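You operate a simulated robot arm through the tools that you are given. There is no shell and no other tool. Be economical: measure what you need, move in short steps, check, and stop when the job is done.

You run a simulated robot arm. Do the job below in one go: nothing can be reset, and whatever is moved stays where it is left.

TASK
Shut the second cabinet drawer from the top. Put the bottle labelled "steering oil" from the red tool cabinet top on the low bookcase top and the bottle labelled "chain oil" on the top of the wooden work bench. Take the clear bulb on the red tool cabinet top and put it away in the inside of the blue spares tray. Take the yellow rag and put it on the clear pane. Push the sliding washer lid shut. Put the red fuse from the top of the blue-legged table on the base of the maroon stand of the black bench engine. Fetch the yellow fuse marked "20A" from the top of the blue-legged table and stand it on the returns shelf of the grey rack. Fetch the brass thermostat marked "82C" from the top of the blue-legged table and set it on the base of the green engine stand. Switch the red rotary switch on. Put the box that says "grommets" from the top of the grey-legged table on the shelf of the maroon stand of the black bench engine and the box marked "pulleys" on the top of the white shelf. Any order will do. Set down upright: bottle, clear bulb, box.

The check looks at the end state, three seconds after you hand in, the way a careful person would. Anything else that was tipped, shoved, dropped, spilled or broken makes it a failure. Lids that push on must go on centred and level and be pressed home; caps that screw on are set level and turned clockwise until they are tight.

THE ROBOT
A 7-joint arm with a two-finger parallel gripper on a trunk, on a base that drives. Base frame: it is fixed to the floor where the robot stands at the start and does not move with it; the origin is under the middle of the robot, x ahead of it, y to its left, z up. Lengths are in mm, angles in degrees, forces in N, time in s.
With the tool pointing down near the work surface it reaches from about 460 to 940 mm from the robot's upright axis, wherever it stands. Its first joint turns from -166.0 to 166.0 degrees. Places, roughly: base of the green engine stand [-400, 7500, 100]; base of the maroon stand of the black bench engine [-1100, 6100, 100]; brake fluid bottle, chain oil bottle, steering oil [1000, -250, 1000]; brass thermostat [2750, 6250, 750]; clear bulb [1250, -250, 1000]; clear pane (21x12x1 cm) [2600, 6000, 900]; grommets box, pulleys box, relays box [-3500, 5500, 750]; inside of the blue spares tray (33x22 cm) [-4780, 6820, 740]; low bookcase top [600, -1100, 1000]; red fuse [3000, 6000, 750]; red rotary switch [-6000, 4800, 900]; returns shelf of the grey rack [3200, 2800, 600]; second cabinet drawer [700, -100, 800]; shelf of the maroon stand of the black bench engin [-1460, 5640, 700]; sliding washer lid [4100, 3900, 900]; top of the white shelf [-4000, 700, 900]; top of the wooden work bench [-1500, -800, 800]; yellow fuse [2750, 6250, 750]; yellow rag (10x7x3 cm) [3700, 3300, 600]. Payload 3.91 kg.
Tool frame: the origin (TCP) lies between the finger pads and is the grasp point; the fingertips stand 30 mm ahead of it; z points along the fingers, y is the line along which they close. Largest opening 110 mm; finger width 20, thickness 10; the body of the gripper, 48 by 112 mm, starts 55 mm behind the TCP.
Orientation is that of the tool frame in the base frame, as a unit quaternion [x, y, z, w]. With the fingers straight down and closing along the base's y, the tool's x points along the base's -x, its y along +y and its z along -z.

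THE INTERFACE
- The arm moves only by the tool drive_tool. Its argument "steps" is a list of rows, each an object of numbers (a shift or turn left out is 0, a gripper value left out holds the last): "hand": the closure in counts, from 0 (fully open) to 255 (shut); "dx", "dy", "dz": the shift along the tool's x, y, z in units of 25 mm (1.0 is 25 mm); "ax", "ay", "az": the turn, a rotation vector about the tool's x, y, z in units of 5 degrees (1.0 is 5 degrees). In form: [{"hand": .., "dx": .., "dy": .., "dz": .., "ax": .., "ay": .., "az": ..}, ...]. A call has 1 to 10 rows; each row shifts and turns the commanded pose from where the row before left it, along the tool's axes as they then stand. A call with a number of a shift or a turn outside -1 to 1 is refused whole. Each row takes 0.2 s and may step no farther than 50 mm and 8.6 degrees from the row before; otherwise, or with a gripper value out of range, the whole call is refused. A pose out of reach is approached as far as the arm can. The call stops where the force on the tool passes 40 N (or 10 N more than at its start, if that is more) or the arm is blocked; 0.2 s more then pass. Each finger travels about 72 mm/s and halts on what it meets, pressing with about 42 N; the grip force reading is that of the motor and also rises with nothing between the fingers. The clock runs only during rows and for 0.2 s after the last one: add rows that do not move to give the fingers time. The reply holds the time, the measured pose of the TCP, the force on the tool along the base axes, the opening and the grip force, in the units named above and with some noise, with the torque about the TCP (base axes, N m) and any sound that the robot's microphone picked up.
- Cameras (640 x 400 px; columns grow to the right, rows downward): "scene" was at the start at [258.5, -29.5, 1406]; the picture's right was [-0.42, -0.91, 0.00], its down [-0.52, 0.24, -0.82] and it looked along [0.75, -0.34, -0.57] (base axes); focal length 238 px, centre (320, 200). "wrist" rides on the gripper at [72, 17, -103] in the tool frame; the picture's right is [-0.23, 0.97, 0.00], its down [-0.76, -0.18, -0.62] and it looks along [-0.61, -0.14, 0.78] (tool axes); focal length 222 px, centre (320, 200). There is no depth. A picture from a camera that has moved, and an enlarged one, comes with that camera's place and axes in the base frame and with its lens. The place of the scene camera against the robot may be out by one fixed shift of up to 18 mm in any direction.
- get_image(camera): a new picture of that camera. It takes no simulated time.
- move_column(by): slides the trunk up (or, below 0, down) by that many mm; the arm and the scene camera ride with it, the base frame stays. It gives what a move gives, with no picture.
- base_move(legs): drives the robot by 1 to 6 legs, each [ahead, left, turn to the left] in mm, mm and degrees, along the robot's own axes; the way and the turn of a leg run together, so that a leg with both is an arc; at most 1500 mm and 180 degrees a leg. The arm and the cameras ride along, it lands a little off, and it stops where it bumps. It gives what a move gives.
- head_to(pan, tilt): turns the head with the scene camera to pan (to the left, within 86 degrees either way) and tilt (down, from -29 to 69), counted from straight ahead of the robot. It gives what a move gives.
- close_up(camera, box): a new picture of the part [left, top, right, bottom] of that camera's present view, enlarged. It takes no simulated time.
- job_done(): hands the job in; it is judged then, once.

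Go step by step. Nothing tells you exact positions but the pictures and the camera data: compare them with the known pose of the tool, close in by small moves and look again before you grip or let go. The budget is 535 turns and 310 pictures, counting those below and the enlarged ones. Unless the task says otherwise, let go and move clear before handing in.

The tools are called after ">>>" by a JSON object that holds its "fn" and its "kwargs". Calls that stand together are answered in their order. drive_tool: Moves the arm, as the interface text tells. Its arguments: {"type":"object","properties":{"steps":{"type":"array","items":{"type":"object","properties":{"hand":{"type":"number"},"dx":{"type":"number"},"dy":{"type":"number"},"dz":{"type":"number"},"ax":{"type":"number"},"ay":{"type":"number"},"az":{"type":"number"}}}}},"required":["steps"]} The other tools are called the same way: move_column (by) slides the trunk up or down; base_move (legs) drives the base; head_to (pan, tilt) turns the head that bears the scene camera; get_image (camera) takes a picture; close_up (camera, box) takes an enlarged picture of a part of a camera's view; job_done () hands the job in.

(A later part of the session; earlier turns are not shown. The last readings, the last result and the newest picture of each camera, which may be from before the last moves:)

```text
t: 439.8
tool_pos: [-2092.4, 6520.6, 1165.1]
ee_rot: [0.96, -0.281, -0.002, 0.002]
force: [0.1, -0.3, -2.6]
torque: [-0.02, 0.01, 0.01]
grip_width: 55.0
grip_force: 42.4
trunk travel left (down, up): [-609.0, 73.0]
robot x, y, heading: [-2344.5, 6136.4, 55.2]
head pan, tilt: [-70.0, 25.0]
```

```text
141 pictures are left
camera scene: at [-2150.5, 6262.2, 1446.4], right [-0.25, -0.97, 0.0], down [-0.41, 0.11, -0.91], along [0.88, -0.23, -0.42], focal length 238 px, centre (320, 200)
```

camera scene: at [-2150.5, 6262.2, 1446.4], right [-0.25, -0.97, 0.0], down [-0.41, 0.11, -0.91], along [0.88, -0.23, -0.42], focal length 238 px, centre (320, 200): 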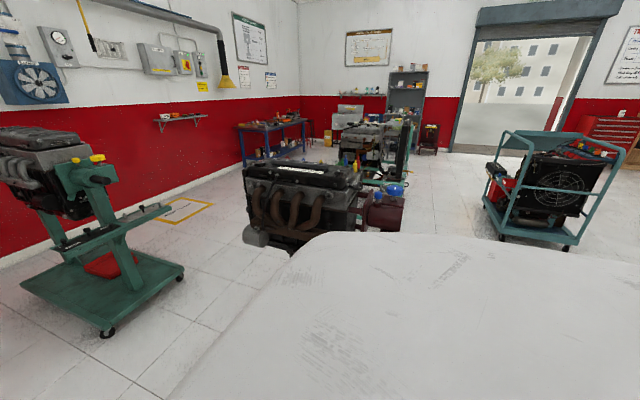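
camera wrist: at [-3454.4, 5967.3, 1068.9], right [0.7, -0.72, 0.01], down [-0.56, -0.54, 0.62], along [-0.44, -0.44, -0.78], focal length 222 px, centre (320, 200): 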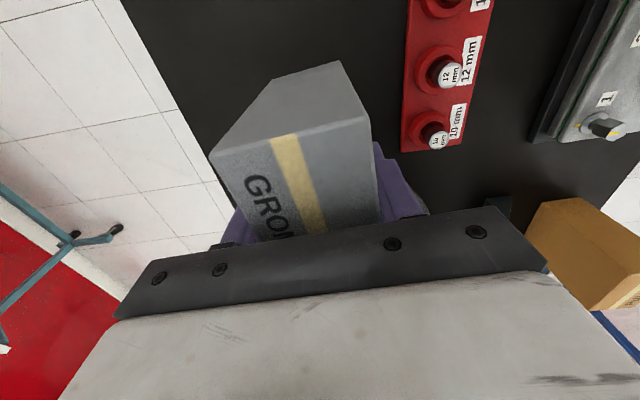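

>>> {"fn": "base_move", "kwargs": {"legs": [[0, 0, -90]]}}

>>> {"fn": "head_to", "kwargs": {"pan": 0, "tilt": 35}}

>>> {"fn": "get_image", "kwargs": {"camera": "scene"}}

>>> {"fn": "get_image", "kwargs": {"camera": "wrist"}}

```text
t: 444.1
tool_pos: [-1960.2, 5890.4, 1167.1]
ee_rot: [-0.485, 0.874, 0.002, -0.002]
force: [-0.1, 1.1, -3.0]
torque: [-0.02, 0.0, -0.02]
grip_width: 54.4
grip_force: 42.1
trunk travel left (down, up): [-609.0, 73.0]
robot x, y, heading: [-2345.6, 6137.7, -34.1]
head pan, tilt: [-70.0, 25.0]
```

```text
t: 445.5
tool_pos: [-1959.2, 5889.9, 1165.1]
ee_rot: [-0.486, 0.874, 0.003, -0.001]
force: [-0.2, 0.4, -2.7]
torque: [-0.01, 0.03, -0.02]
grip_width: 54.6
grip_force: 41.7
trunk travel left (down, up): [-609.0, 73.0]
robot x, y, heading: [-2347.3, 6137.2, -33.9]
head pan, tilt: [0.0, 35.0]
```

```text
140 pictures are left
camera scene: at [-2122.7, 6001.3, 1430.6], right [-0.56, -0.83, 0.0], down [-0.48, 0.32, -0.82], along [0.68, -0.46, -0.57], focal length 238 px, centre (320, 200)
```

scene: 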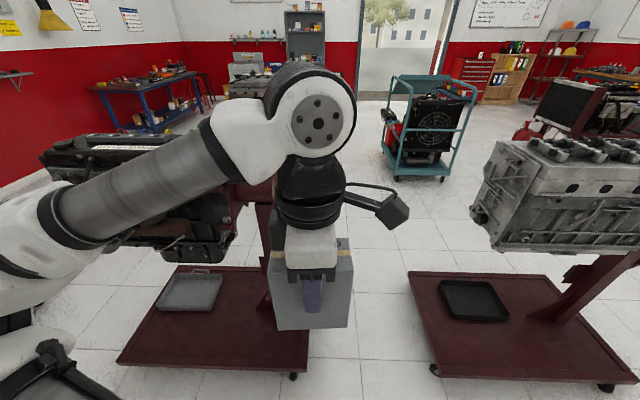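

```text
139 pictures are left
camera wrist: at [-2012.1, 5838.0, 1269.7], right [-0.71, 0.71, 0.01], down [0.56, 0.55, 0.62], along [0.44, 0.44, -0.78], focal length 222 px, centre (320, 200)
```

wrist: 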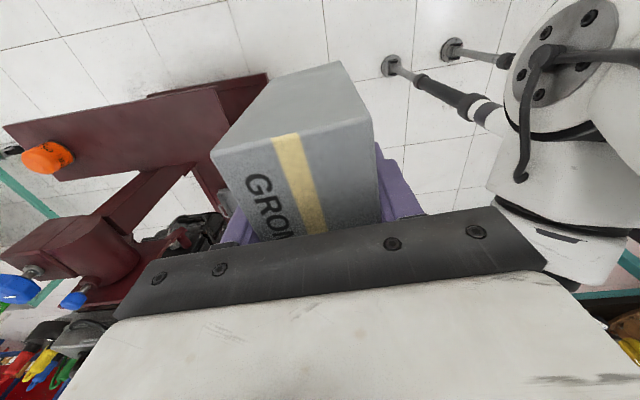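

I can see the shelf plank (maroon, with an orange item at its far end). Moving a bit closer and over it.

>>> {"fn": "base_move", "kwargs": {"legs": [[130, 80, 0]]}}

>>> {"fn": "drive_tool", "kwargs": {"steps": [{"dy": 0.9}, {"dy": 0.9}, {"dy": 0.9}, {"dy": 0.9}, {"dy": 0.9}, {"dy": 0.9}, {"dy": 0.9}]}}

>>> {"fn": "get_image", "kwargs": {"camera": "wrist"}}

>>> {"fn": "get_image", "kwargs": {"camera": "scene"}}

```text
t: 446.8
tool_pos: [-1808.0, 5883.6, 1165.4]
ee_rot: [-0.485, 0.875, 0.003, -0.001]
force: [0.3, -0.4, -3.0]
torque: [0.0, -0.02, 0.0]
grip_width: 54.8
grip_force: 42.5
trunk travel left (down, up): [-609.0, 73.0]
robot x, y, heading: [-2195.0, 6131.0, -34.1]
head pan, tilt: [0.0, 35.0]
```

```text
t: 448.1
tool_pos: [-1900.8, 5942.1, 1167.9]
ee_rot: [-0.492, 0.871, -0.007, 0.004]
force: [14.9, -7.8, -3.1]
torque: [0.19, 0.32, -0.02]
grip_width: 54.5
grip_force: 41.9
trunk travel left (down, up): [-609.0, 73.0]
robot x, y, heading: [-2190.3, 6133.6, -34.0]
head pan, tilt: [0.0, 35.0]
stopped in row 6: the force on the tool passed its limit at 112 N (the readings are from after the stop); the commanded pose is now the measured one
```

```text
138 pictures are left
camera wrist: at [-1954.1, 5889.6, 1270.9], right [-0.72, 0.7, -0.01], down [0.54, 0.57, 0.63], along [0.44, 0.44, -0.78], focal length 222 px, centre (320, 200)
```

wrist: 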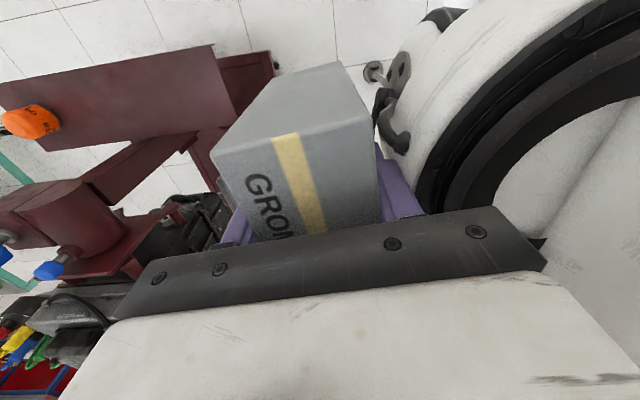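

```text
137 pictures are left
camera scene: at [-1970.6, 5994.8, 1430.6], right [-0.56, -0.83, 0.0], down [-0.48, 0.32, -0.82], along [0.68, -0.46, -0.57], focal length 238 px, centre (320, 200)
```

scene: 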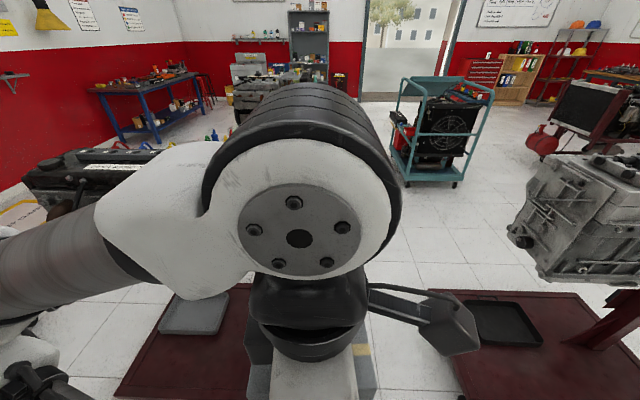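

Wrong direction: tool +y points back at my own body here, and only the robot was touched. Reversing.

>>> {"fn": "drive_tool", "kwargs": {"steps": [{"dy": -0.8, "ax": -0.18}, {"dy": -1}, {"dy": -1}, {"dy": -1}, {"dy": -1}, {"dy": -1}, {"dy": -1}, {"dy": -1, "dx": 0.4}, {"dy": -1, "dx": 0.4}, {"dy": -1, "dx": 0.4}]}}

>>> {"fn": "get_image", "kwargs": {"camera": "wrist"}}

>>> {"fn": "get_image", "kwargs": {"camera": "scene"}}

```text
t: 450.3
tool_pos: [-1707.0, 5788.3, 1167.0]
ee_rot: [-0.491, 0.871, 0.001, -0.001]
force: [0.1, -0.4, -2.6]
torque: [0.01, 0.04, -0.02]
grip_width: 54.8
grip_force: 42.4
trunk travel left (down, up): [-609.0, 73.0]
robot x, y, heading: [-2194.0, 6132.7, -33.8]
head pan, tilt: [0.0, 35.0]
```

```text
136 pictures are left
camera wrist: at [-1758.7, 5735.2, 1270.9], right [-0.72, 0.7, 0.0], down [0.55, 0.56, 0.62], along [0.43, 0.45, -0.78], focal length 222 px, centre (320, 200)
```

wrist: 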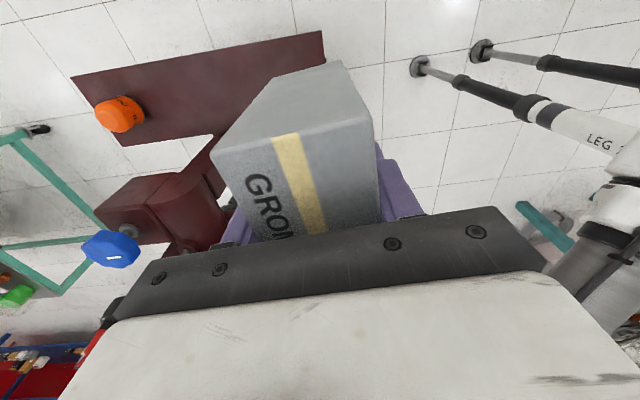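

```text
135 pictures are left
camera scene: at [-1970.6, 5994.4, 1430.5], right [-0.56, -0.83, 0.0], down [-0.48, 0.32, -0.82], along [0.68, -0.46, -0.57], focal length 238 px, centre (320, 200)
```

scene: 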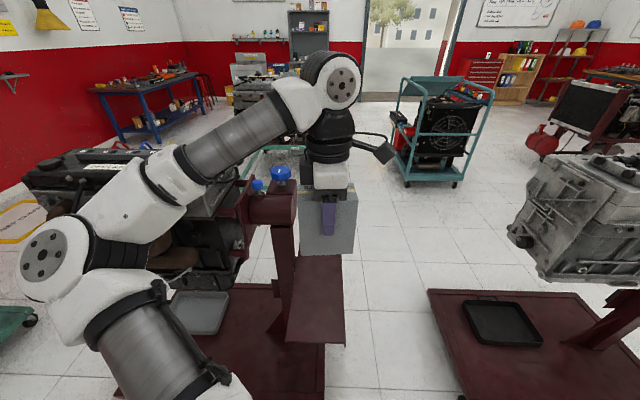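

>>> {"fn": "drive_tool", "kwargs": {"steps": [{"dy": -1}, {"dy": -1}, {"dy": -1}, {"dy": -1}, {"dy": -1}, {"dy": -0.96, "dx": -0.2}]}}

>>> {"fn": "move_column", "kwargs": {"by": -250}}

>>> {"fn": "get_image", "kwargs": {"camera": "wrist"}}

>>> {"fn": "get_image", "kwargs": {"camera": "scene"}}

```text
t: 451.7
tool_pos: [-1577.5, 5715.6, 1166.8]
ee_rot: [-0.491, 0.871, 0.001, -0.001]
force: [0.4, 0.4, -3.1]
torque: [0.01, 0.0, 0.0]
grip_width: 54.7
grip_force: 41.6
trunk travel left (down, up): [-609.0, 73.0]
robot x, y, heading: [-2195.6, 6129.0, -34.1]
head pan, tilt: [0.0, 35.0]
```

```text
t: 454.3
tool_pos: [-1577.3, 5715.6, 916.9]
ee_rot: [-0.49, 0.872, 0.001, 0.0]
force: [0.2, 0.3, -2.3]
torque: [-0.01, -0.05, 0.0]
grip_width: 54.7
grip_force: 42.0
trunk travel left (down, up): [-359.0, 323.0]
robot x, y, heading: [-2192.2, 6131.1, -33.6]
head pan, tilt: [0.0, 35.0]
```

```text
134 pictures are left
camera wrist: at [-1629.5, 5663.1, 1020.2], right [-0.72, 0.7, 0.0], down [0.55, 0.56, 0.62], along [0.43, 0.45, -0.78], focal length 222 px, centre (320, 200)
```

wrist: 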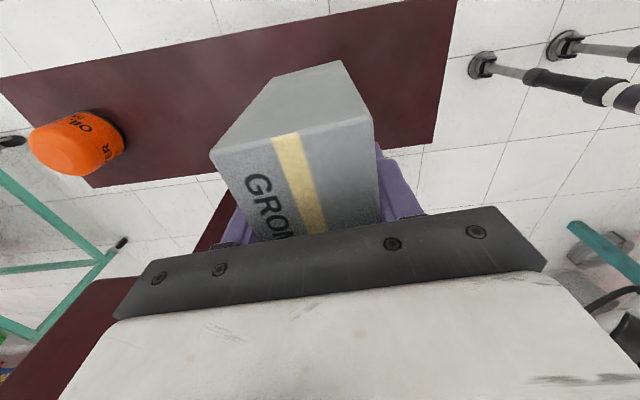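

```text
133 pictures are left
camera scene: at [-1970.8, 5994.9, 1180.7], right [-0.56, -0.83, 0.0], down [-0.48, 0.32, -0.82], along [0.68, -0.46, -0.57], focal length 238 px, centre (320, 200)
```

scene: 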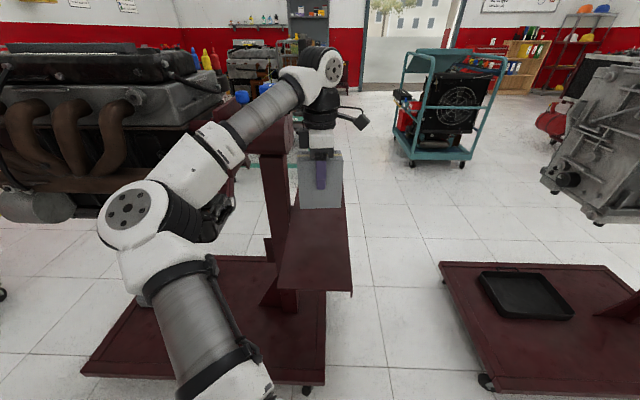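

>>> {"fn": "drive_tool", "kwargs": {"steps": [{"dz": 0.9, "dx": -0.6}, {"dz": 0.9}, {"dz": 0.8}, {"dz": 0.3}, {"dz": 0.2}, {"dz": 0.2}, {"dz": 0.2}, {"dz": 0.2}, {"dz": 0.2}]}}

>>> {"fn": "close_up", "kwargs": {"camera": "scene", "box": [240, 110, 400, 310]}}

```text
t: 456.3
tool_pos: [-1569.3, 5729.9, 818.9]
ee_rot: [-0.49, 0.872, 0.001, -0.001]
force: [-0.1, 0.4, -2.4]
torque: [0.02, 0.01, -0.03]
grip_width: 54.6
grip_force: 41.9
trunk travel left (down, up): [-359.0, 323.0]
robot x, y, heading: [-2194.0, 6132.8, -34.2]
head pan, tilt: [0.0, 35.0]
```

```text
2.00 times, centred on (320, 210) of scene
camera zoom: at [-1970.7, 5994.8, 1180.6], right [-0.56, -0.83, 0.0], down [-0.48, 0.32, -0.82], along [0.68, -0.46, -0.57], focal length 476 px, centre (320, 180)
```

zoom: 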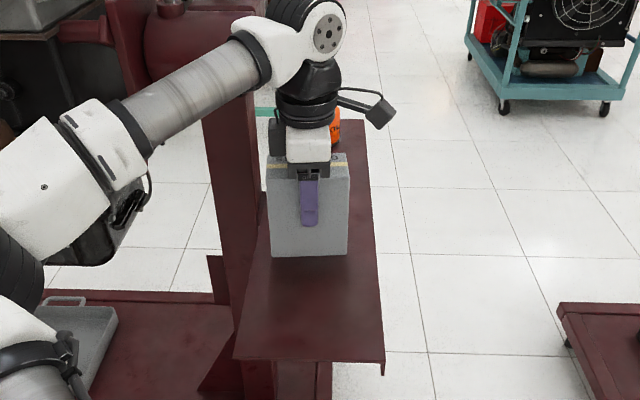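

>>> {"fn": "drive_tool", "kwargs": {"steps": [{"dz": 0.25}, {"dz": 0.25}, {"dz": 0.25}, {"dz": 0.25}, {"dz": 0.2}, {"dz": 0.2}, {"dz": 0.2}, {"dz": 0.2}, {"dz": 0.2}, {"dz": 0.2}]}}

```text
t: 458.1
tool_pos: [-1571.5, 5728.8, 781.1]
ee_rot: [-0.492, 0.871, -0.003, 0.0]
force: [-5.1, 4.2, 20.8]
torque: [0.82, 0.79, -0.01]
grip_width: 54.6
grip_force: 42.2
trunk travel left (down, up): [-359.0, 323.0]
robot x, y, heading: [-2192.0, 6131.6, -33.8]
head pan, tilt: [0.0, 35.0]
stopped in row 9: the force on the tool passed its limit at 53 N (the readings are from after the stop); the commanded pose is now the measured one
```

>>> {"fn": "drive_tool", "kwargs": {"steps": [{"dz": -0.2}, {}]}}

>>> {"fn": "drive_tool", "kwargs": {"steps": [{"hand": 60}, {}, {}, {"dz": -0.6}, {"dz": -1}, {"dz": -1}, {"dz": -1}, {"dz": -1}, {"dz": -1}]}}

>>> {"fn": "get_image", "kwargs": {"camera": "wrist"}}

>>> {"fn": "get_image", "kwargs": {"camera": "scene"}}

```text
t: 458.7
tool_pos: [-1569.7, 5728.8, 782.0]
ee_rot: [-0.49, 0.872, -0.002, -0.001]
force: [-0.4, -0.1, -2.9]
torque: [0.03, 0.05, -0.02]
grip_width: 54.5
grip_force: 41.9
trunk travel left (down, up): [-359.0, 323.0]
robot x, y, heading: [-2192.3, 6126.9, -33.8]
head pan, tilt: [0.0, 35.0]
```

```text
t: 460.7
tool_pos: [-1571.0, 5729.1, 923.3]
ee_rot: [-0.492, 0.871, -0.002, -0.001]
force: [-0.5, 0.3, -0.4]
torque: [0.01, 0.0, 0.03]
grip_width: 84.0
grip_force: 0.0
trunk travel left (down, up): [-359.0, 323.0]
robot x, y, heading: [-2188.7, 6131.6, -34.0]
head pan, tilt: [0.0, 35.0]
```

```text
131 pictures are left
camera wrist: at [-1622.4, 5676.9, 1027.0], right [-0.72, 0.7, 0.0], down [0.55, 0.56, 0.62], along [0.44, 0.44, -0.78], focal length 222 px, centre (320, 200)
```

wrist: 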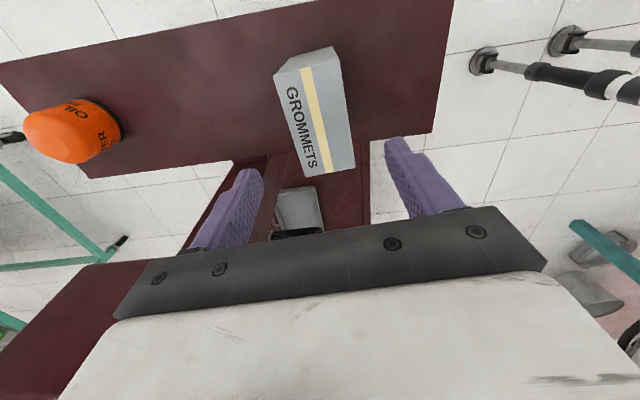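

```text
130 pictures are left
camera scene: at [-1971.0, 5994.9, 1180.6], right [-0.56, -0.83, 0.0], down [-0.48, 0.32, -0.82], along [0.68, -0.46, -0.57], focal length 238 px, centre (320, 200)
```

scene: 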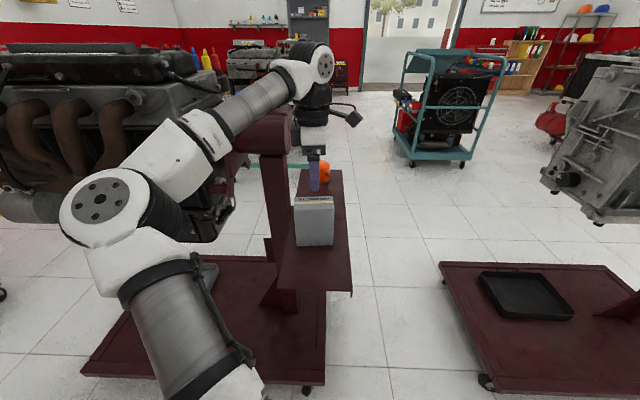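

The grommets box stands on the shelf. Now the pulleys box: raise, retract, and return along the aisle.

>>> {"fn": "move_column", "kwargs": {"by": 250}}

>>> {"fn": "drive_tool", "kwargs": {"steps": [{"dy": 1, "hand": 0}, {"dy": 1}, {"dy": 1}, {"dy": 1}, {"dy": 1}, {"dy": 1}, {"dy": 1}, {"dy": 1}, {"dy": 1}]}}

>>> {"fn": "base_move", "kwargs": {"legs": [[-125, 0, 0], [0, 0, 90], [-800, 0, 0]]}}

>>> {"fn": "base_move", "kwargs": {"legs": [[0, 0, 110]]}}

>>> {"fn": "get_image", "kwargs": {"camera": "scene"}}

>>> {"fn": "get_image", "kwargs": {"camera": "wrist"}}

```text
t: 463.3
tool_pos: [-1569.6, 5728.8, 1173.8]
ee_rot: [-0.491, 0.871, -0.003, -0.001]
force: [-1.0, -0.8, -1.1]
torque: [0.03, 0.0, 0.0]
grip_width: 84.1
grip_force: 0.1
trunk travel left (down, up): [-609.0, 73.0]
robot x, y, heading: [-2191.1, 6134.7, -33.8]
head pan, tilt: [0.0, 35.0]
```

```text
t: 465.3
tool_pos: [-1762.3, 5846.7, 1171.7]
ee_rot: [-0.49, 0.872, -0.002, -0.001]
force: [0.3, 0.3, -0.3]
torque: [0.0, -0.01, 0.0]
grip_width: 109.9
grip_force: 0.1
trunk travel left (down, up): [-609.0, 73.0]
robot x, y, heading: [-2192.6, 6135.1, -33.8]
head pan, tilt: [0.0, 35.0]
```

```text
t: 474.4
tool_pos: [-2462.9, 5967.8, 1172.2]
ee_rot: [0.963, -0.271, 0.002, 0.0]
force: [-0.3, -0.3, 0.4]
torque: [0.0, -0.03, -0.02]
grip_width: 110.1
grip_force: 0.0
trunk travel left (down, up): [-609.0, 73.0]
robot x, y, heading: [-2751.8, 5534.0, 55.8]
head pan, tilt: [0.0, 35.0]
```

```text
t: 479.5
tool_pos: [-3250.7, 5670.6, 1171.3]
ee_rot: [0.779, 0.627, 0.001, -0.001]
force: [-0.1, 0.4, -0.8]
torque: [-0.01, 0.0, 0.0]
grip_width: 109.7
grip_force: 0.0
trunk travel left (down, up): [-609.0, 73.0]
robot x, y, heading: [-2748.7, 5540.2, 164.9]
head pan, tilt: [0.0, 35.0]
```

```text
129 pictures are left
camera scene: at [-2991.8, 5614.0, 1430.6], right [0.26, 0.97, 0.0], down [0.55, -0.15, -0.82], along [-0.79, 0.21, -0.57], focal length 238 px, centre (320, 200)
```

scene: 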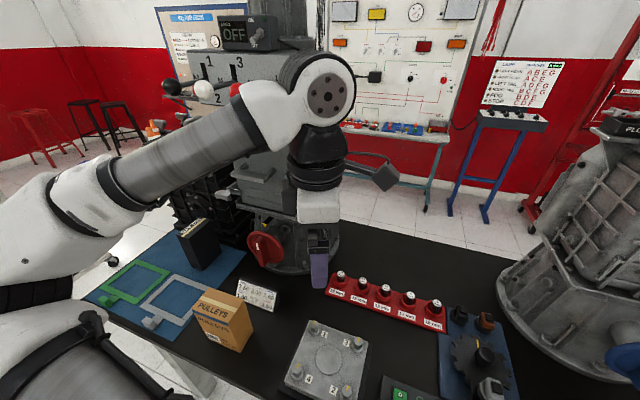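

```text
128 pictures are left
camera wrist: at [-3219.0, 5738.3, 1275.9], right [0.9, -0.43, 0.0], down [-0.34, -0.71, 0.62], along [-0.27, -0.56, -0.78], focal length 222 px, centre (320, 200)
```

wrist: 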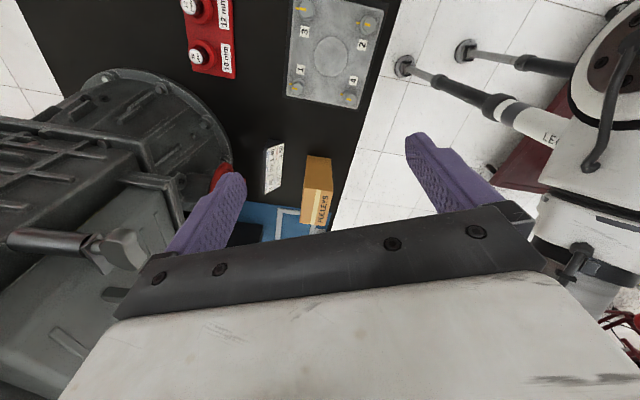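

>>> {"fn": "close_up", "kwargs": {"camera": "wrist", "box": [250, 130, 390, 230]}}

>>> {"fn": "close_up", "kwargs": {"camera": "scene", "box": [160, 260, 320, 360]}}

```text
4.00 times, centred on (320, 180) of wrist
camera zoom: at [-3219.0, 5738.3, 1275.9], right [0.9, -0.43, 0.0], down [-0.34, -0.71, 0.62], along [-0.27, -0.56, -0.78], focal length 888 px, centre (320, 280)
```

zoom: 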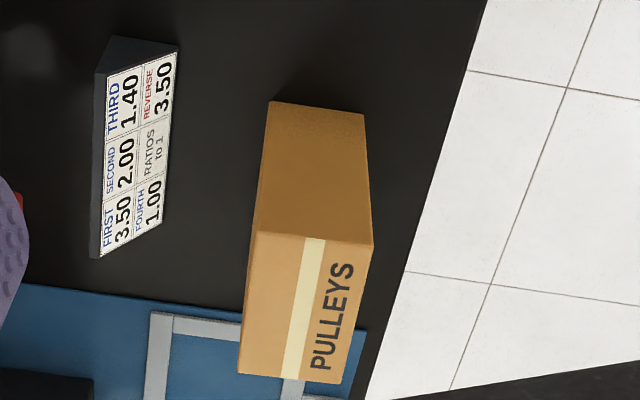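

```text
4.00 times, centred on (240, 310) of scene
camera zoom: at [-2991.8, 5614.0, 1430.6], right [0.26, 0.97, 0.0], down [0.55, -0.15, -0.82], along [-0.79, 0.21, -0.57], focal length 952 px, centre (640, -240)
```

zoom: 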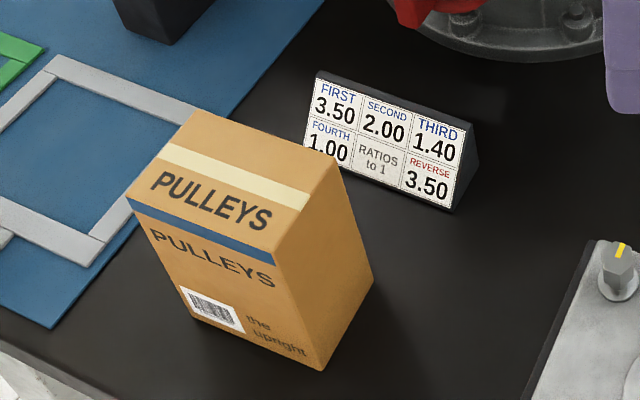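

>>> {"fn": "drive_tool", "kwargs": {"steps": [{"dx": -1, "dy": -0.2}, {"dx": -1, "dy": -0.2}, {"dx": -1, "dy": -0.2}, {"dx": -1, "dy": -0.2}, {"dx": -1, "dy": -0.2}, {"dx": -1, "dy": -0.2}, {"dx": -1, "dy": -0.3}, {"dx": -1, "dy": -0.3}, {"dx": -0.7, "dy": -0.5}]}}

>>> {"fn": "drive_tool", "kwargs": {"steps": [{"az": 0.9}, {"az": 0.9}, {"az": 0.9}, {"az": 0.9}, {"az": 0.8}, {"dz": 1}, {"dz": 1}]}}

>>> {"fn": "get_image", "kwargs": {"camera": "wrist"}}

>>> {"fn": "get_image", "kwargs": {"camera": "scene"}}

```text
t: 481.5
tool_pos: [-3353.5, 5470.5, 1172.7]
ee_rot: [0.78, 0.626, 0.001, -0.002]
force: [0.5, -0.5, 0.9]
torque: [-0.03, 0.01, -0.01]
grip_width: 110.1
grip_force: 0.0
trunk travel left (down, up): [-609.0, 73.0]
robot x, y, heading: [-2755.3, 5535.2, 164.6]
head pan, tilt: [0.0, 35.0]
```

```text
t: 483.1
tool_pos: [-3354.3, 5471.4, 1122.3]
ee_rot: [0.884, 0.467, -0.001, -0.001]
force: [0.6, 0.6, 0.2]
torque: [0.02, 0.01, -0.02]
grip_width: 110.2
grip_force: 0.1
trunk travel left (down, up): [-609.0, 73.0]
robot x, y, heading: [-2753.2, 5538.9, 164.8]
head pan, tilt: [0.0, 35.0]
```

```text
125 pictures are left
camera wrist: at [-3298.6, 5521.2, 1225.6], right [0.68, -0.74, 0.0], down [-0.58, -0.53, 0.62], along [-0.46, -0.42, -0.78], focal length 222 px, centre (320, 200)
```

wrist: 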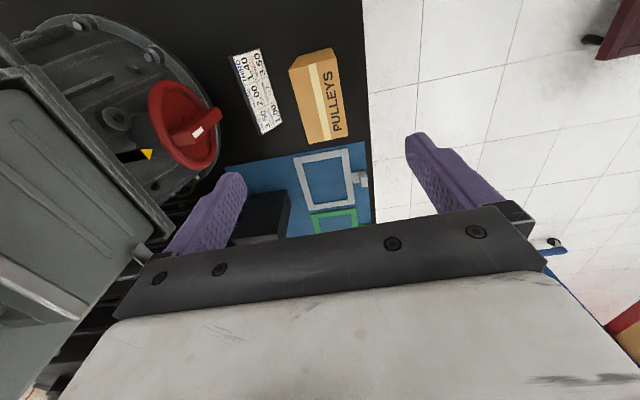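

```text
124 pictures are left
camera scene: at [-2992.0, 5614.0, 1430.7], right [0.26, 0.97, 0.0], down [0.55, -0.15, -0.82], along [-0.79, 0.21, -0.57], focal length 238 px, centre (320, 200)
```

scene: 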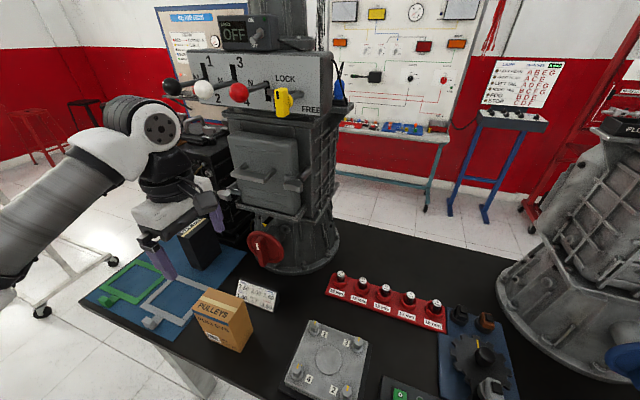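

>>> {"fn": "drive_tool", "kwargs": {"steps": [{"dz": 1, "dx": -0.2}, {"dz": 1}, {"dz": 1}, {"dz": 1}, {"dz": 0.8}]}}

>>> {"fn": "get_image", "kwargs": {"camera": "wrist"}}

```text
t: 484.3
tool_pos: [-3356.3, 5467.3, 1001.0]
ee_rot: [0.885, 0.466, 0.0, -0.001]
force: [-0.2, -0.2, 0.7]
torque: [-0.02, -0.03, 0.0]
grip_width: 110.1
grip_force: 0.0
trunk travel left (down, up): [-609.0, 73.0]
robot x, y, heading: [-2751.4, 5536.4, 164.9]
head pan, tilt: [0.0, 35.0]
```

```text
123 pictures are left
camera wrist: at [-3301.8, 5517.5, 1104.8], right [0.68, -0.74, 0.0], down [-0.58, -0.53, 0.62], along [-0.46, -0.42, -0.78], focal length 222 px, centre (320, 200)
```

wrist: 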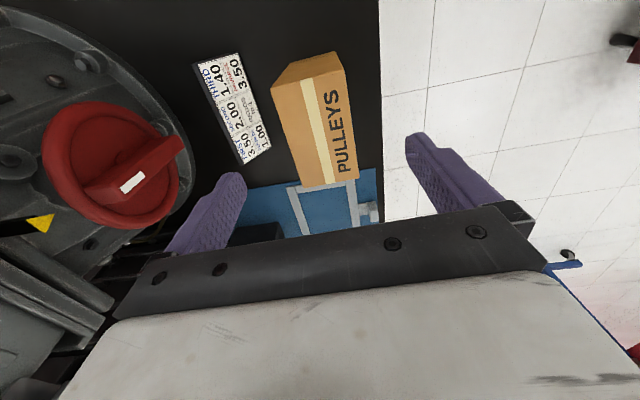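

>>> {"fn": "drive_tool", "kwargs": {"steps": [{"dz": 1}, {"dz": 1}, {"dz": 1}, {"dz": 1}, {"dz": 0.8}, {}]}}

>>> {"fn": "get_image", "kwargs": {"camera": "wrist"}}

```text
t: 485.7
tool_pos: [-3356.0, 5468.1, 880.6]
ee_rot: [0.884, 0.467, 0.0, -0.002]
force: [0.3, 0.5, -0.6]
torque: [0.0, 0.0, -0.06]
grip_width: 110.1
grip_force: 0.1
trunk travel left (down, up): [-609.0, 73.0]
robot x, y, heading: [-2751.1, 5538.6, 164.8]
head pan, tilt: [0.0, 35.0]
```

```text
122 pictures are left
camera wrist: at [-3301.7, 5518.2, 984.6], right [0.68, -0.74, 0.0], down [-0.58, -0.53, 0.62], along [-0.46, -0.42, -0.78], focal length 222 px, centre (320, 200)
```

wrist: 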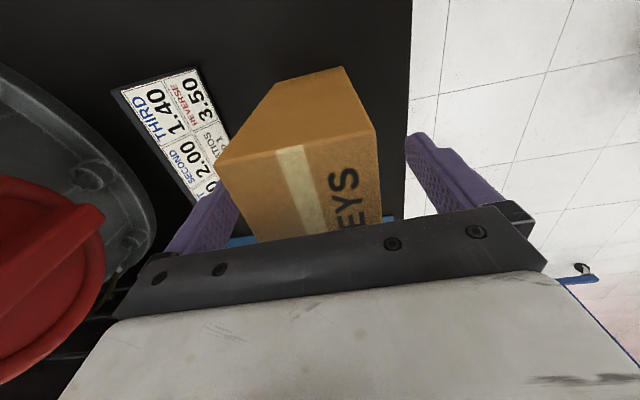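

>>> {"fn": "drive_tool", "kwargs": {"steps": [{"hand": 255}, {}, {}, {}]}}

>>> {"fn": "drive_tool", "kwargs": {"steps": [{"dz": -0.4}, {"dz": -0.8}, {"dz": -1}, {"dz": -1}, {"dz": -1}, {"dz": -1}, {"dz": -1}, {"dz": -1}, {"dz": -1}, {"dz": -1}]}}

>>> {"fn": "get_image", "kwargs": {"camera": "wrist"}}

>>> {"fn": "get_image", "kwargs": {"camera": "scene"}}

```text
t: 486.7
tool_pos: [-3356.9, 5467.9, 881.5]
ee_rot: [0.884, 0.467, 0.0, -0.002]
force: [-0.7, -0.7, 1.3]
torque: [-0.03, -0.03, -0.01]
grip_width: 60.2
grip_force: 42.0
trunk travel left (down, up): [-609.0, 73.0]
robot x, y, heading: [-2749.8, 5537.5, 164.6]
head pan, tilt: [0.0, 35.0]
```

```text
t: 488.9
tool_pos: [-3357.1, 5468.1, 1112.2]
ee_rot: [0.884, 0.467, 0.001, -0.001]
force: [0.2, 0.7, -2.0]
torque: [0.01, 0.0, -0.01]
grip_width: 60.6
grip_force: 42.5
trunk travel left (down, up): [-609.0, 73.0]
robot x, y, heading: [-2752.3, 5540.4, 165.0]
head pan, tilt: [0.0, 35.0]
```

```text
121 pictures are left
camera wrist: at [-3301.3, 5518.5, 1215.6], right [0.68, -0.74, 0.0], down [-0.58, -0.53, 0.62], along [-0.46, -0.42, -0.78], focal length 222 px, centre (320, 200)
```

wrist: 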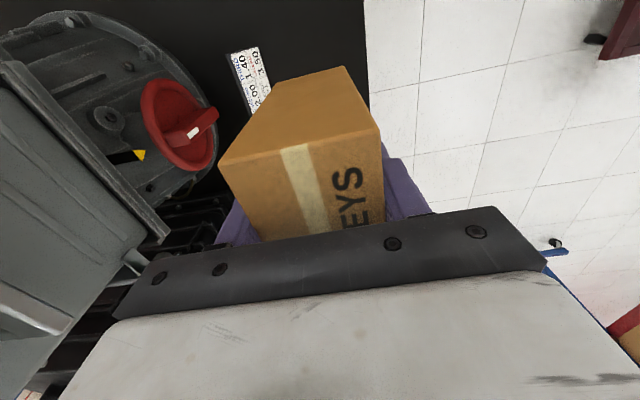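

```text
120 pictures are left
camera scene: at [-2992.0, 5614.1, 1430.6], right [0.26, 0.97, 0.0], down [0.55, -0.15, -0.82], along [-0.79, 0.21, -0.57], focal length 238 px, centre (320, 200)
```

scene: 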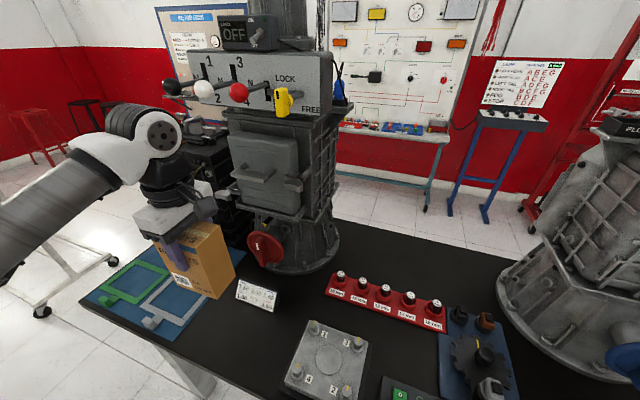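

Pulleys box held. I'll raise it and leave along the aisle, then thread back through the gap with the arm extended as before.

>>> {"fn": "drive_tool", "kwargs": {"steps": [{"dz": -1}, {"dz": -1}]}}

>>> {"fn": "base_move", "kwargs": {"legs": [[402, 1077, 0], [0, 0, -20]]}}

>>> {"fn": "get_image", "kwargs": {"camera": "scene"}}

```text
t: 489.5
tool_pos: [-3356.1, 5466.1, 1161.6]
ee_rot: [0.885, 0.466, -0.001, -0.002]
force: [-1.1, -0.4, -3.1]
torque: [0.02, 0.0, 0.01]
grip_width: 60.3
grip_force: 41.9
trunk travel left (down, up): [-609.0, 73.0]
robot x, y, heading: [-2750.8, 5541.6, 164.7]
head pan, tilt: [0.0, 35.0]
```

```text
t: 499.3
tool_pos: [-4011.4, 4721.9, 1160.9]
ee_rot: [0.95, 0.312, 0.0, -0.002]
force: [0.9, -0.6, -3.0]
torque: [0.0, -0.03, -0.01]
grip_width: 60.4
grip_force: 42.0
trunk travel left (down, up): [-609.0, 73.0]
robot x, y, heading: [-3411.7, 4589.6, 146.1]
head pan, tilt: [0.0, 35.0]
```

```text
119 pictures are left
camera scene: at [-3620.3, 4744.6, 1430.6], right [0.56, 0.83, 0.0], down [0.47, -0.32, -0.82], along [-0.68, 0.46, -0.57], focal length 238 px, centre (320, 200)
```

scene: 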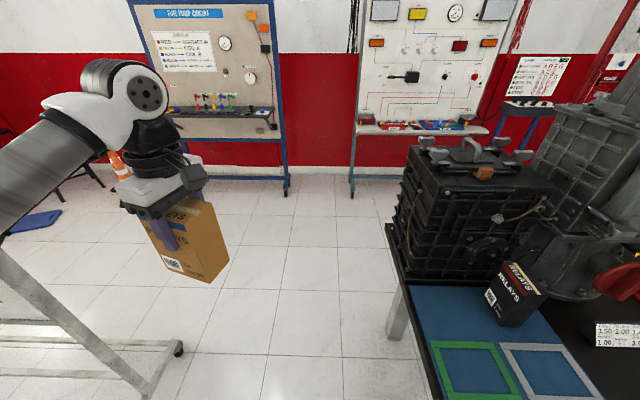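

>>> {"fn": "drive_tool", "kwargs": {"steps": [{"dy": -0.98, "dx": 0.21}, {"dy": -0.98, "dx": 0.21}, {"dy": -0.98, "dx": 0.21}, {"dy": -0.98, "dx": 0.21}, {"dy": -0.98, "dx": 0.21}, {"dy": -0.98, "dx": 0.21}, {"dy": -0.98, "dx": 0.21}]}}

>>> {"fn": "base_move", "kwargs": {"legs": [[0, 0, -1.5], [-500, 0, 0]]}}

>>> {"fn": "head_to", "kwargs": {"pan": 80, "tilt": 30}}

>>> {"fn": "get_image", "kwargs": {"camera": "scene"}}

```text
t: 500.9
tool_pos: [-4084.3, 4881.7, 1160.1]
ee_rot: [0.95, 0.313, 0.0, -0.001]
force: [0.5, 0.5, -3.6]
torque: [0.01, -0.03, 0.01]
grip_width: 60.3
grip_force: 41.9
trunk travel left (down, up): [-609.0, 73.0]
robot x, y, heading: [-3417.7, 4591.6, 145.6]
head pan, tilt: [0.0, 35.0]
```

```text
t: 504.2
tool_pos: [-3673.1, 4607.5, 1160.5]
ee_rot: [0.954, 0.301, 0.0, -0.002]
force: [-0.3, 0.8, -3.2]
torque: [0.02, -0.02, 0.03]
grip_width: 60.4
grip_force: 41.6
trunk travel left (down, up): [-609.0, 73.0]
robot x, y, heading: [-3015.4, 4300.6, 144.2]
head pan, tilt: [0.0, 35.0]
```

```text
t: 505.7
tool_pos: [-3673.0, 4608.3, 1161.5]
ee_rot: [0.954, 0.301, 0.0, -0.002]
force: [-0.1, -0.4, -2.5]
torque: [0.0, -0.04, -0.04]
grip_width: 60.3
grip_force: 42.0
trunk travel left (down, up): [-609.0, 73.0]
robot x, y, heading: [-3011.5, 4303.6, 144.2]
head pan, tilt: [80.0, 30.0]
```

```text
118 pictures are left
camera scene: at [-3207.6, 4344.8, 1438.4], right [-0.7, 0.72, 0.0], down [0.36, 0.35, -0.87], along [-0.62, -0.6, -0.5], focal length 238 px, centre (320, 200)
```

scene: 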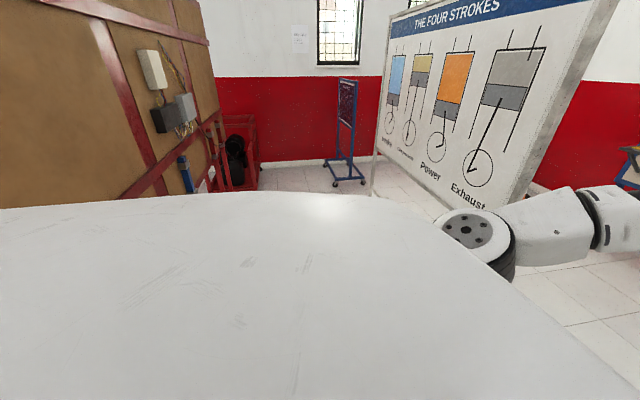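

>>> {"fn": "base_move", "kwargs": {"legs": [[-1000, -10, 0]]}}

>>> {"fn": "base_move", "kwargs": {"legs": [[-400, 0, 0]]}}

>>> {"fn": "get_image", "kwargs": {"camera": "scene"}}

```text
t: 510.9
tool_pos: [-2864.0, 4034.1, 1161.5]
ee_rot: [0.954, 0.301, 0.0, -0.002]
force: [-0.2, 0.6, -2.7]
torque: [0.04, -0.02, -0.02]
grip_width: 60.7
grip_force: 42.4
trunk travel left (down, up): [-609.0, 73.0]
robot x, y, heading: [-2202.3, 3726.7, 143.9]
head pan, tilt: [80.0, 30.0]
```

```text
t: 513.3
tool_pos: [-2543.6, 3803.6, 1161.3]
ee_rot: [0.953, 0.302, 0.0, -0.002]
force: [0.4, 0.5, -2.8]
torque: [0.03, -0.01, 0.0]
grip_width: 60.3
grip_force: 42.4
trunk travel left (down, up): [-609.0, 73.0]
robot x, y, heading: [-1884.3, 3499.3, 144.4]
head pan, tilt: [80.0, 30.0]
```

```text
117 pictures are left
camera scene: at [-2076.4, 3541.3, 1438.5], right [-0.7, 0.72, 0.0], down [0.36, 0.35, -0.87], along [-0.62, -0.61, -0.5], focal length 238 px, centre (320, 200)
```

scene: 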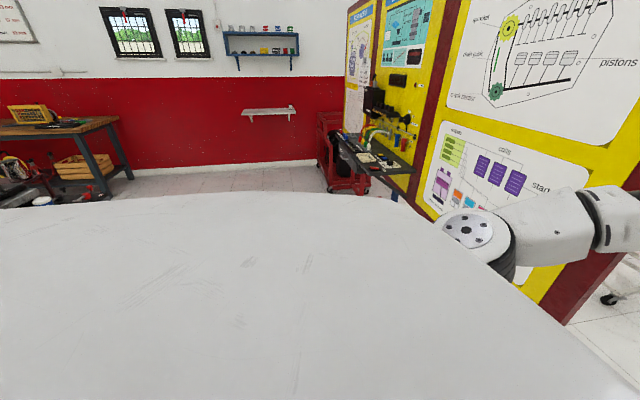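

>>> {"fn": "base_move", "kwargs": {"legs": [[0, 0, 90]]}}

>>> {"fn": "head_to", "kwargs": {"pan": 0, "tilt": 20}}

>>> {"fn": "get_image", "kwargs": {"camera": "scene"}}

>>> {"fn": "head_to", "kwargs": {"pan": 60, "tilt": 25}}

>>> {"fn": "get_image", "kwargs": {"camera": "scene"}}

```text
t: 517.7
tool_pos: [-2190.6, 2837.6, 1160.9]
ee_rot: [0.462, 0.887, -0.001, -0.001]
force: [0.3, -0.3, -2.6]
torque: [0.05, 0.05, 0.0]
grip_width: 60.5
grip_force: 41.7
trunk travel left (down, up): [-609.0, 73.0]
robot x, y, heading: [-1880.7, 3497.3, -125.9]
head pan, tilt: [80.0, 30.0]
```

```text
t: 519.2
tool_pos: [-2191.1, 2839.4, 1160.9]
ee_rot: [0.462, 0.887, -0.001, -0.001]
force: [-0.1, -0.9, -2.8]
torque: [0.04, 0.02, -0.02]
grip_width: 60.3
grip_force: 42.1
trunk travel left (down, up): [-609.0, 73.0]
robot x, y, heading: [-1884.6, 3501.2, -125.7]
head pan, tilt: [0.0, 20.0]
```

```text
116 pictures are left
camera scene: at [-2028.4, 3292.3, 1454.4], right [-0.81, 0.59, 0.0], down [0.2, 0.28, -0.94], along [-0.55, -0.76, -0.34], focal length 238 px, centre (320, 200)
```

scene: 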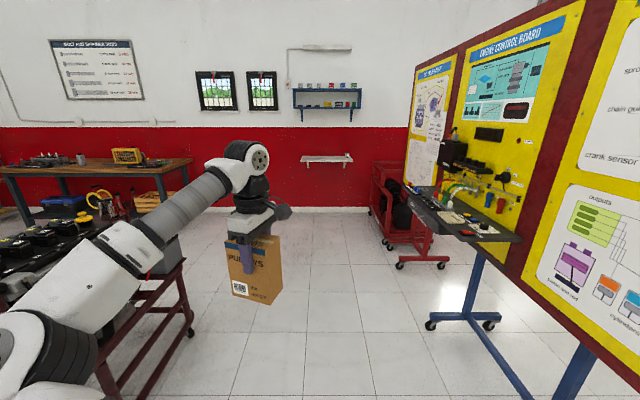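

```text
t: 520.5
tool_pos: [-2190.5, 2838.4, 1160.4]
ee_rot: [0.462, 0.887, 0.001, -0.001]
force: [-0.9, -0.3, -2.0]
torque: [0.02, -0.02, -0.01]
grip_width: 60.5
grip_force: 41.3
trunk travel left (down, up): [-609.0, 73.0]
robot x, y, heading: [-1883.9, 3498.5, -125.8]
head pan, tilt: [60.0, 25.0]
```

```text
115 pictures are left
camera scene: at [-1936.3, 3283.5, 1446.4], right [-0.91, -0.41, 0.0], down [-0.17, 0.39, -0.91], along [0.37, -0.83, -0.42], focal length 238 px, centre (320, 200)
```

scene: 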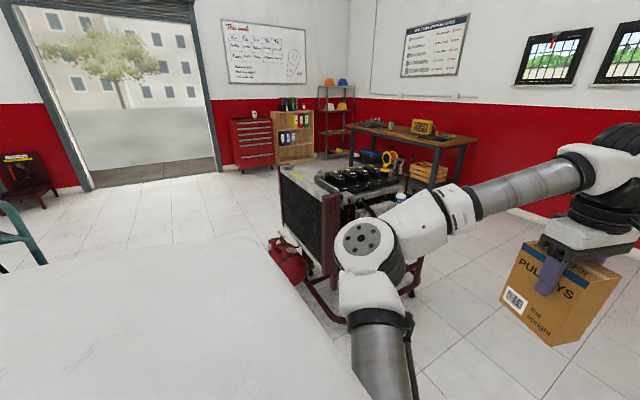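

>>> {"fn": "base_move", "kwargs": {"legs": [[1400, -60, 0], [850, 0, 0]]}}

>>> {"fn": "head_to", "kwargs": {"pan": 0, "tilt": 25}}

>>> {"fn": "get_image", "kwargs": {"camera": "scene"}}

```text
t: 531.6
tool_pos: [-3540.6, 1045.9, 1161.0]
ee_rot: [0.459, 0.888, 0.0, -0.001]
force: [0.2, -0.4, -2.2]
torque: [0.0, 0.04, 0.02]
grip_width: 60.2
grip_force: 42.4
trunk travel left (down, up): [-609.0, 73.0]
robot x, y, heading: [-3236.4, 1706.2, -125.7]
head pan, tilt: [60.0, 25.0]
```

```text
t: 532.9
tool_pos: [-3540.0, 1046.1, 1161.1]
ee_rot: [0.459, 0.888, 0.0, -0.001]
force: [0.3, -0.2, -3.2]
torque: [0.06, 0.03, -0.01]
grip_width: 60.2
grip_force: 41.4
trunk travel left (down, up): [-609.0, 73.0]
robot x, y, heading: [-3234.8, 1705.2, -125.6]
head pan, tilt: [0.0, 25.0]
```

```text
114 pictures are left
camera scene: at [-3380.8, 1501.7, 1446.3], right [-0.81, 0.58, 0.0], down [0.25, 0.34, -0.91], along [-0.53, -0.74, -0.42], focal length 238 px, centre (320, 200)
```

scene: 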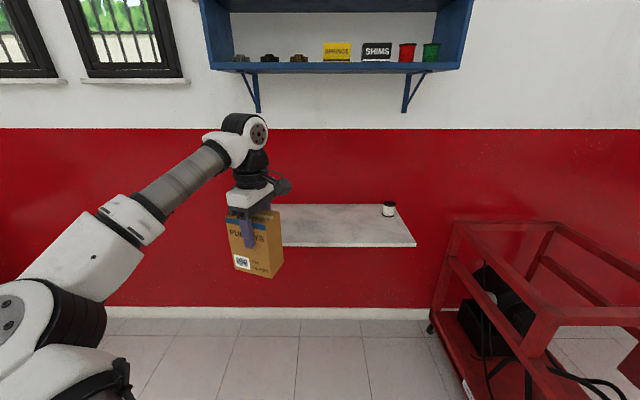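

The white wall shelf is ahead, about z 860, with a small cup at its right end. I'll lower the column, drive closer and align the box.

>>> {"fn": "move_column", "kwargs": {"by": -130}}

>>> {"fn": "base_move", "kwargs": {"legs": [[330, 0, 0]]}}

>>> {"fn": "drive_tool", "kwargs": {"steps": [{"az": -0.95}, {"az": -0.95}, {"az": -0.95}, {"az": -0.95}]}}

>>> {"fn": "get_image", "kwargs": {"camera": "scene"}}

>>> {"fn": "get_image", "kwargs": {"camera": "wrist"}}

```text
t: 534.4
tool_pos: [-3540.6, 1046.0, 1030.2]
ee_rot: [0.459, 0.888, -0.001, -0.003]
force: [-0.5, -0.5, -2.9]
torque: [-0.01, -0.02, 0.01]
grip_width: 60.4
grip_force: 41.6
trunk travel left (down, up): [-479.0, 203.0]
robot x, y, heading: [-3234.5, 1705.5, -125.7]
head pan, tilt: [0.0, 25.0]
```

```text
t: 536.6
tool_pos: [-3732.2, 778.2, 1031.2]
ee_rot: [0.46, 0.888, -0.001, 0.0]
force: [0.1, 0.2, -2.7]
torque: [0.04, -0.03, -0.01]
grip_width: 60.3
grip_force: 42.5
trunk travel left (down, up): [-479.0, 203.0]
robot x, y, heading: [-3424.7, 1444.9, -125.5]
head pan, tilt: [0.0, 25.0]
```

```text
t: 537.6
tool_pos: [-3733.2, 778.6, 1030.1]
ee_rot: [0.306, 0.952, -0.001, -0.001]
force: [-0.7, 0.3, -2.1]
torque: [0.0, -0.02, -0.01]
grip_width: 60.4
grip_force: 42.4
trunk travel left (down, up): [-479.0, 203.0]
robot x, y, heading: [-3428.0, 1441.8, -125.6]
head pan, tilt: [0.0, 25.0]
```

```text
113 pictures are left
camera scene: at [-3572.6, 1234.4, 1316.3], right [-0.81, 0.58, 0.0], down [0.25, 0.34, -0.91], along [-0.53, -0.74, -0.42], focal length 238 px, centre (320, 200)
```

scene: 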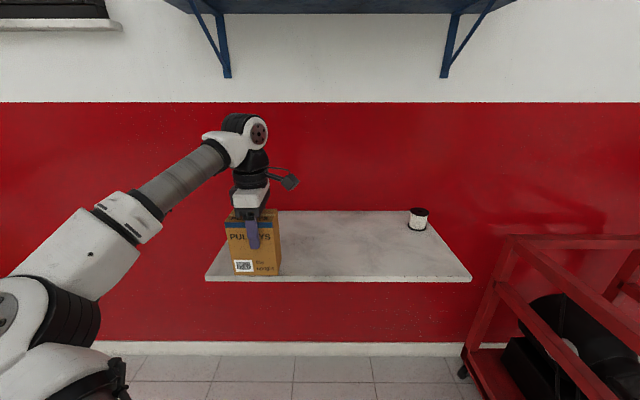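

```text
112 pictures are left
camera wrist: at [-3781.2, 835.4, 1134.5], right [0.75, 0.66, 0.0], down [0.52, -0.59, 0.62], along [0.41, -0.47, -0.78], focal length 222 px, centre (320, 200)
```

wrist: 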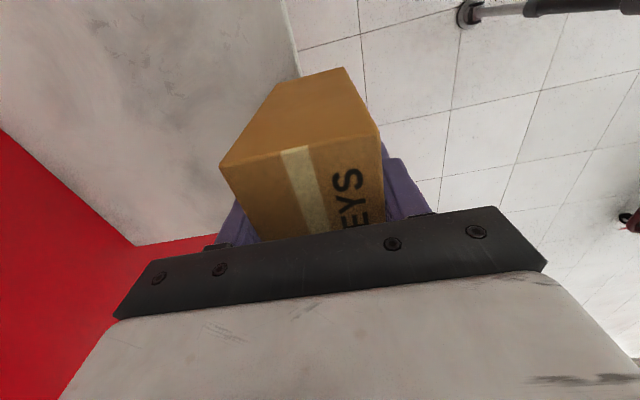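

>>> {"fn": "drive_tool", "kwargs": {"steps": [{"dx": 0.92, "dy": -0.64}, {"dx": 0.92, "dy": -0.64}, {"dx": 0.92, "dy": -0.64}, {"dx": 0.92, "dy": -0.64}, {"dx": 0.92, "dy": -0.64}, {"dx": 0.92, "dy": -0.64}, {"dx": 0.92, "dy": -0.64}, {"dx": 0.92, "dy": -0.64}]}}

>>> {"fn": "drive_tool", "kwargs": {"steps": [{"dz": 0.8}, {"dz": 0.4}, {"dz": 0.2}, {"dz": 0.2}, {"dz": 0.2}, {"dz": 0.2}, {"dz": 0.2}, {"dz": 0.2}, {"dz": 0.2}]}}

>>> {"fn": "get_image", "kwargs": {"camera": "scene"}}

```text
t: 539.4
tool_pos: [-3957.0, 783.6, 1031.2]
ee_rot: [0.307, 0.952, -0.001, -0.001]
force: [-0.2, 0.8, -3.1]
torque: [0.03, 0.0, 0.01]
grip_width: 60.0
grip_force: 42.2
trunk travel left (down, up): [-479.0, 203.0]
robot x, y, heading: [-3427.7, 1441.6, -125.5]
head pan, tilt: [0.0, 25.0]
```

```text
t: 540.9
tool_pos: [-3955.2, 784.9, 989.8]
ee_rot: [0.308, 0.951, -0.005, -0.005]
force: [3.9, 4.2, 17.1]
torque: [0.85, -1.02, -0.12]
grip_width: 59.9
grip_force: 41.7
trunk travel left (down, up): [-479.0, 203.0]
robot x, y, heading: [-3429.3, 1440.0, -125.7]
head pan, tilt: [0.0, 25.0]
stopped in row 7: the force on the tool passed its limit at 41 N (the readings are from after the stop); the commanded pose is now the measured one
```

```text
111 pictures are left
camera scene: at [-3571.1, 1235.9, 1316.9], right [-0.81, 0.58, 0.0], down [0.24, 0.34, -0.91], along [-0.53, -0.74, -0.42], focal length 238 px, centre (320, 200)
```

scene: 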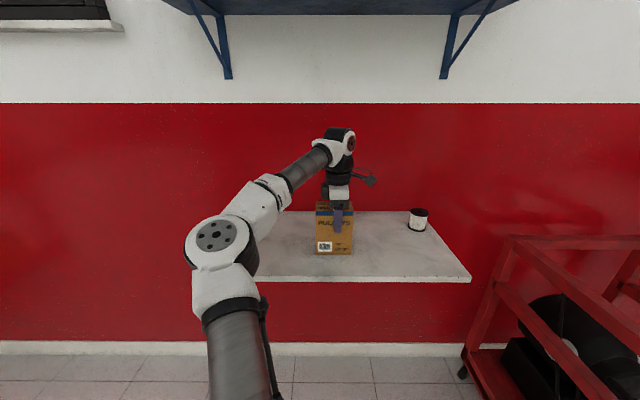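

>>> {"fn": "drive_tool", "kwargs": {"steps": [{"dz": -0.14}, {}]}}

>>> {"fn": "drive_tool", "kwargs": {"steps": [{"hand": 60}, {}, {}, {"dz": -0.5}, {"dz": -1}, {"dz": -1}, {"dz": -1}, {"dz": -1}]}}

>>> {"fn": "get_image", "kwargs": {"camera": "scene"}}

>>> {"fn": "get_image", "kwargs": {"camera": "wrist"}}

```text
t: 541.5
tool_pos: [-3957.6, 783.6, 990.7]
ee_rot: [0.306, 0.952, -0.004, -0.005]
force: [3.0, 2.5, 4.9]
torque: [0.58, -0.26, -0.08]
grip_width: 60.5
grip_force: 41.9
trunk travel left (down, up): [-479.0, 203.0]
robot x, y, heading: [-3429.2, 1438.5, -125.6]
head pan, tilt: [0.0, 25.0]
```

```text
t: 543.3
tool_pos: [-3955.4, 783.8, 1104.6]
ee_rot: [0.307, 0.952, -0.004, -0.005]
force: [0.2, 0.6, -0.1]
torque: [-0.03, 0.0, -0.02]
grip_width: 84.5
grip_force: 0.0
trunk travel left (down, up): [-479.0, 203.0]
robot x, y, heading: [-3425.6, 1442.6, -125.7]
head pan, tilt: [0.0, 25.0]
```

```text
110 pictures are left
camera scene: at [-3572.5, 1234.8, 1316.4], right [-0.81, 0.58, 0.0], down [0.25, 0.34, -0.91], along [-0.53, -0.74, -0.42], focal length 238 px, centre (320, 200)
```

scene: 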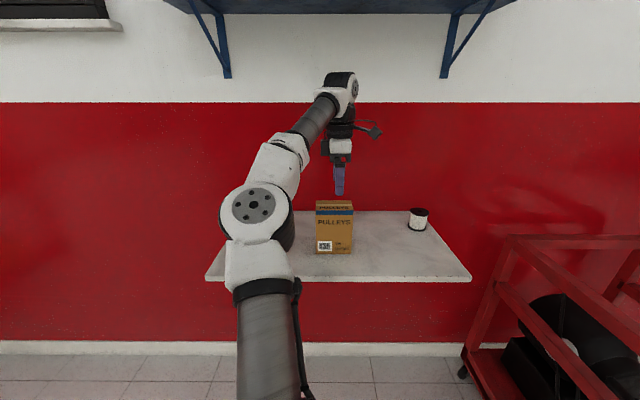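

```text
109 pictures are left
camera wrist: at [-4003.9, 841.0, 1207.7], right [0.75, 0.66, -0.01], down [0.52, -0.59, 0.62], along [0.4, -0.47, -0.78], focal length 222 px, centre (320, 200)
```

wrist: 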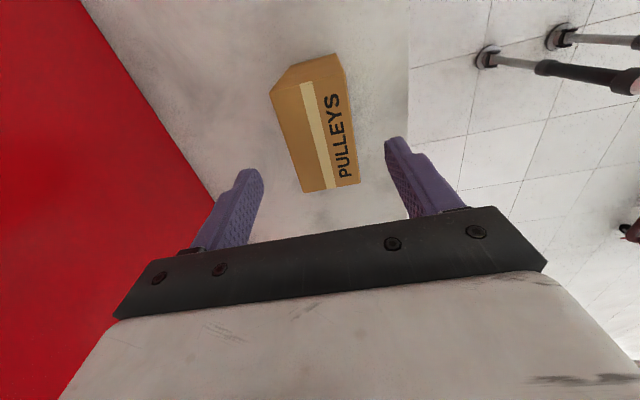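

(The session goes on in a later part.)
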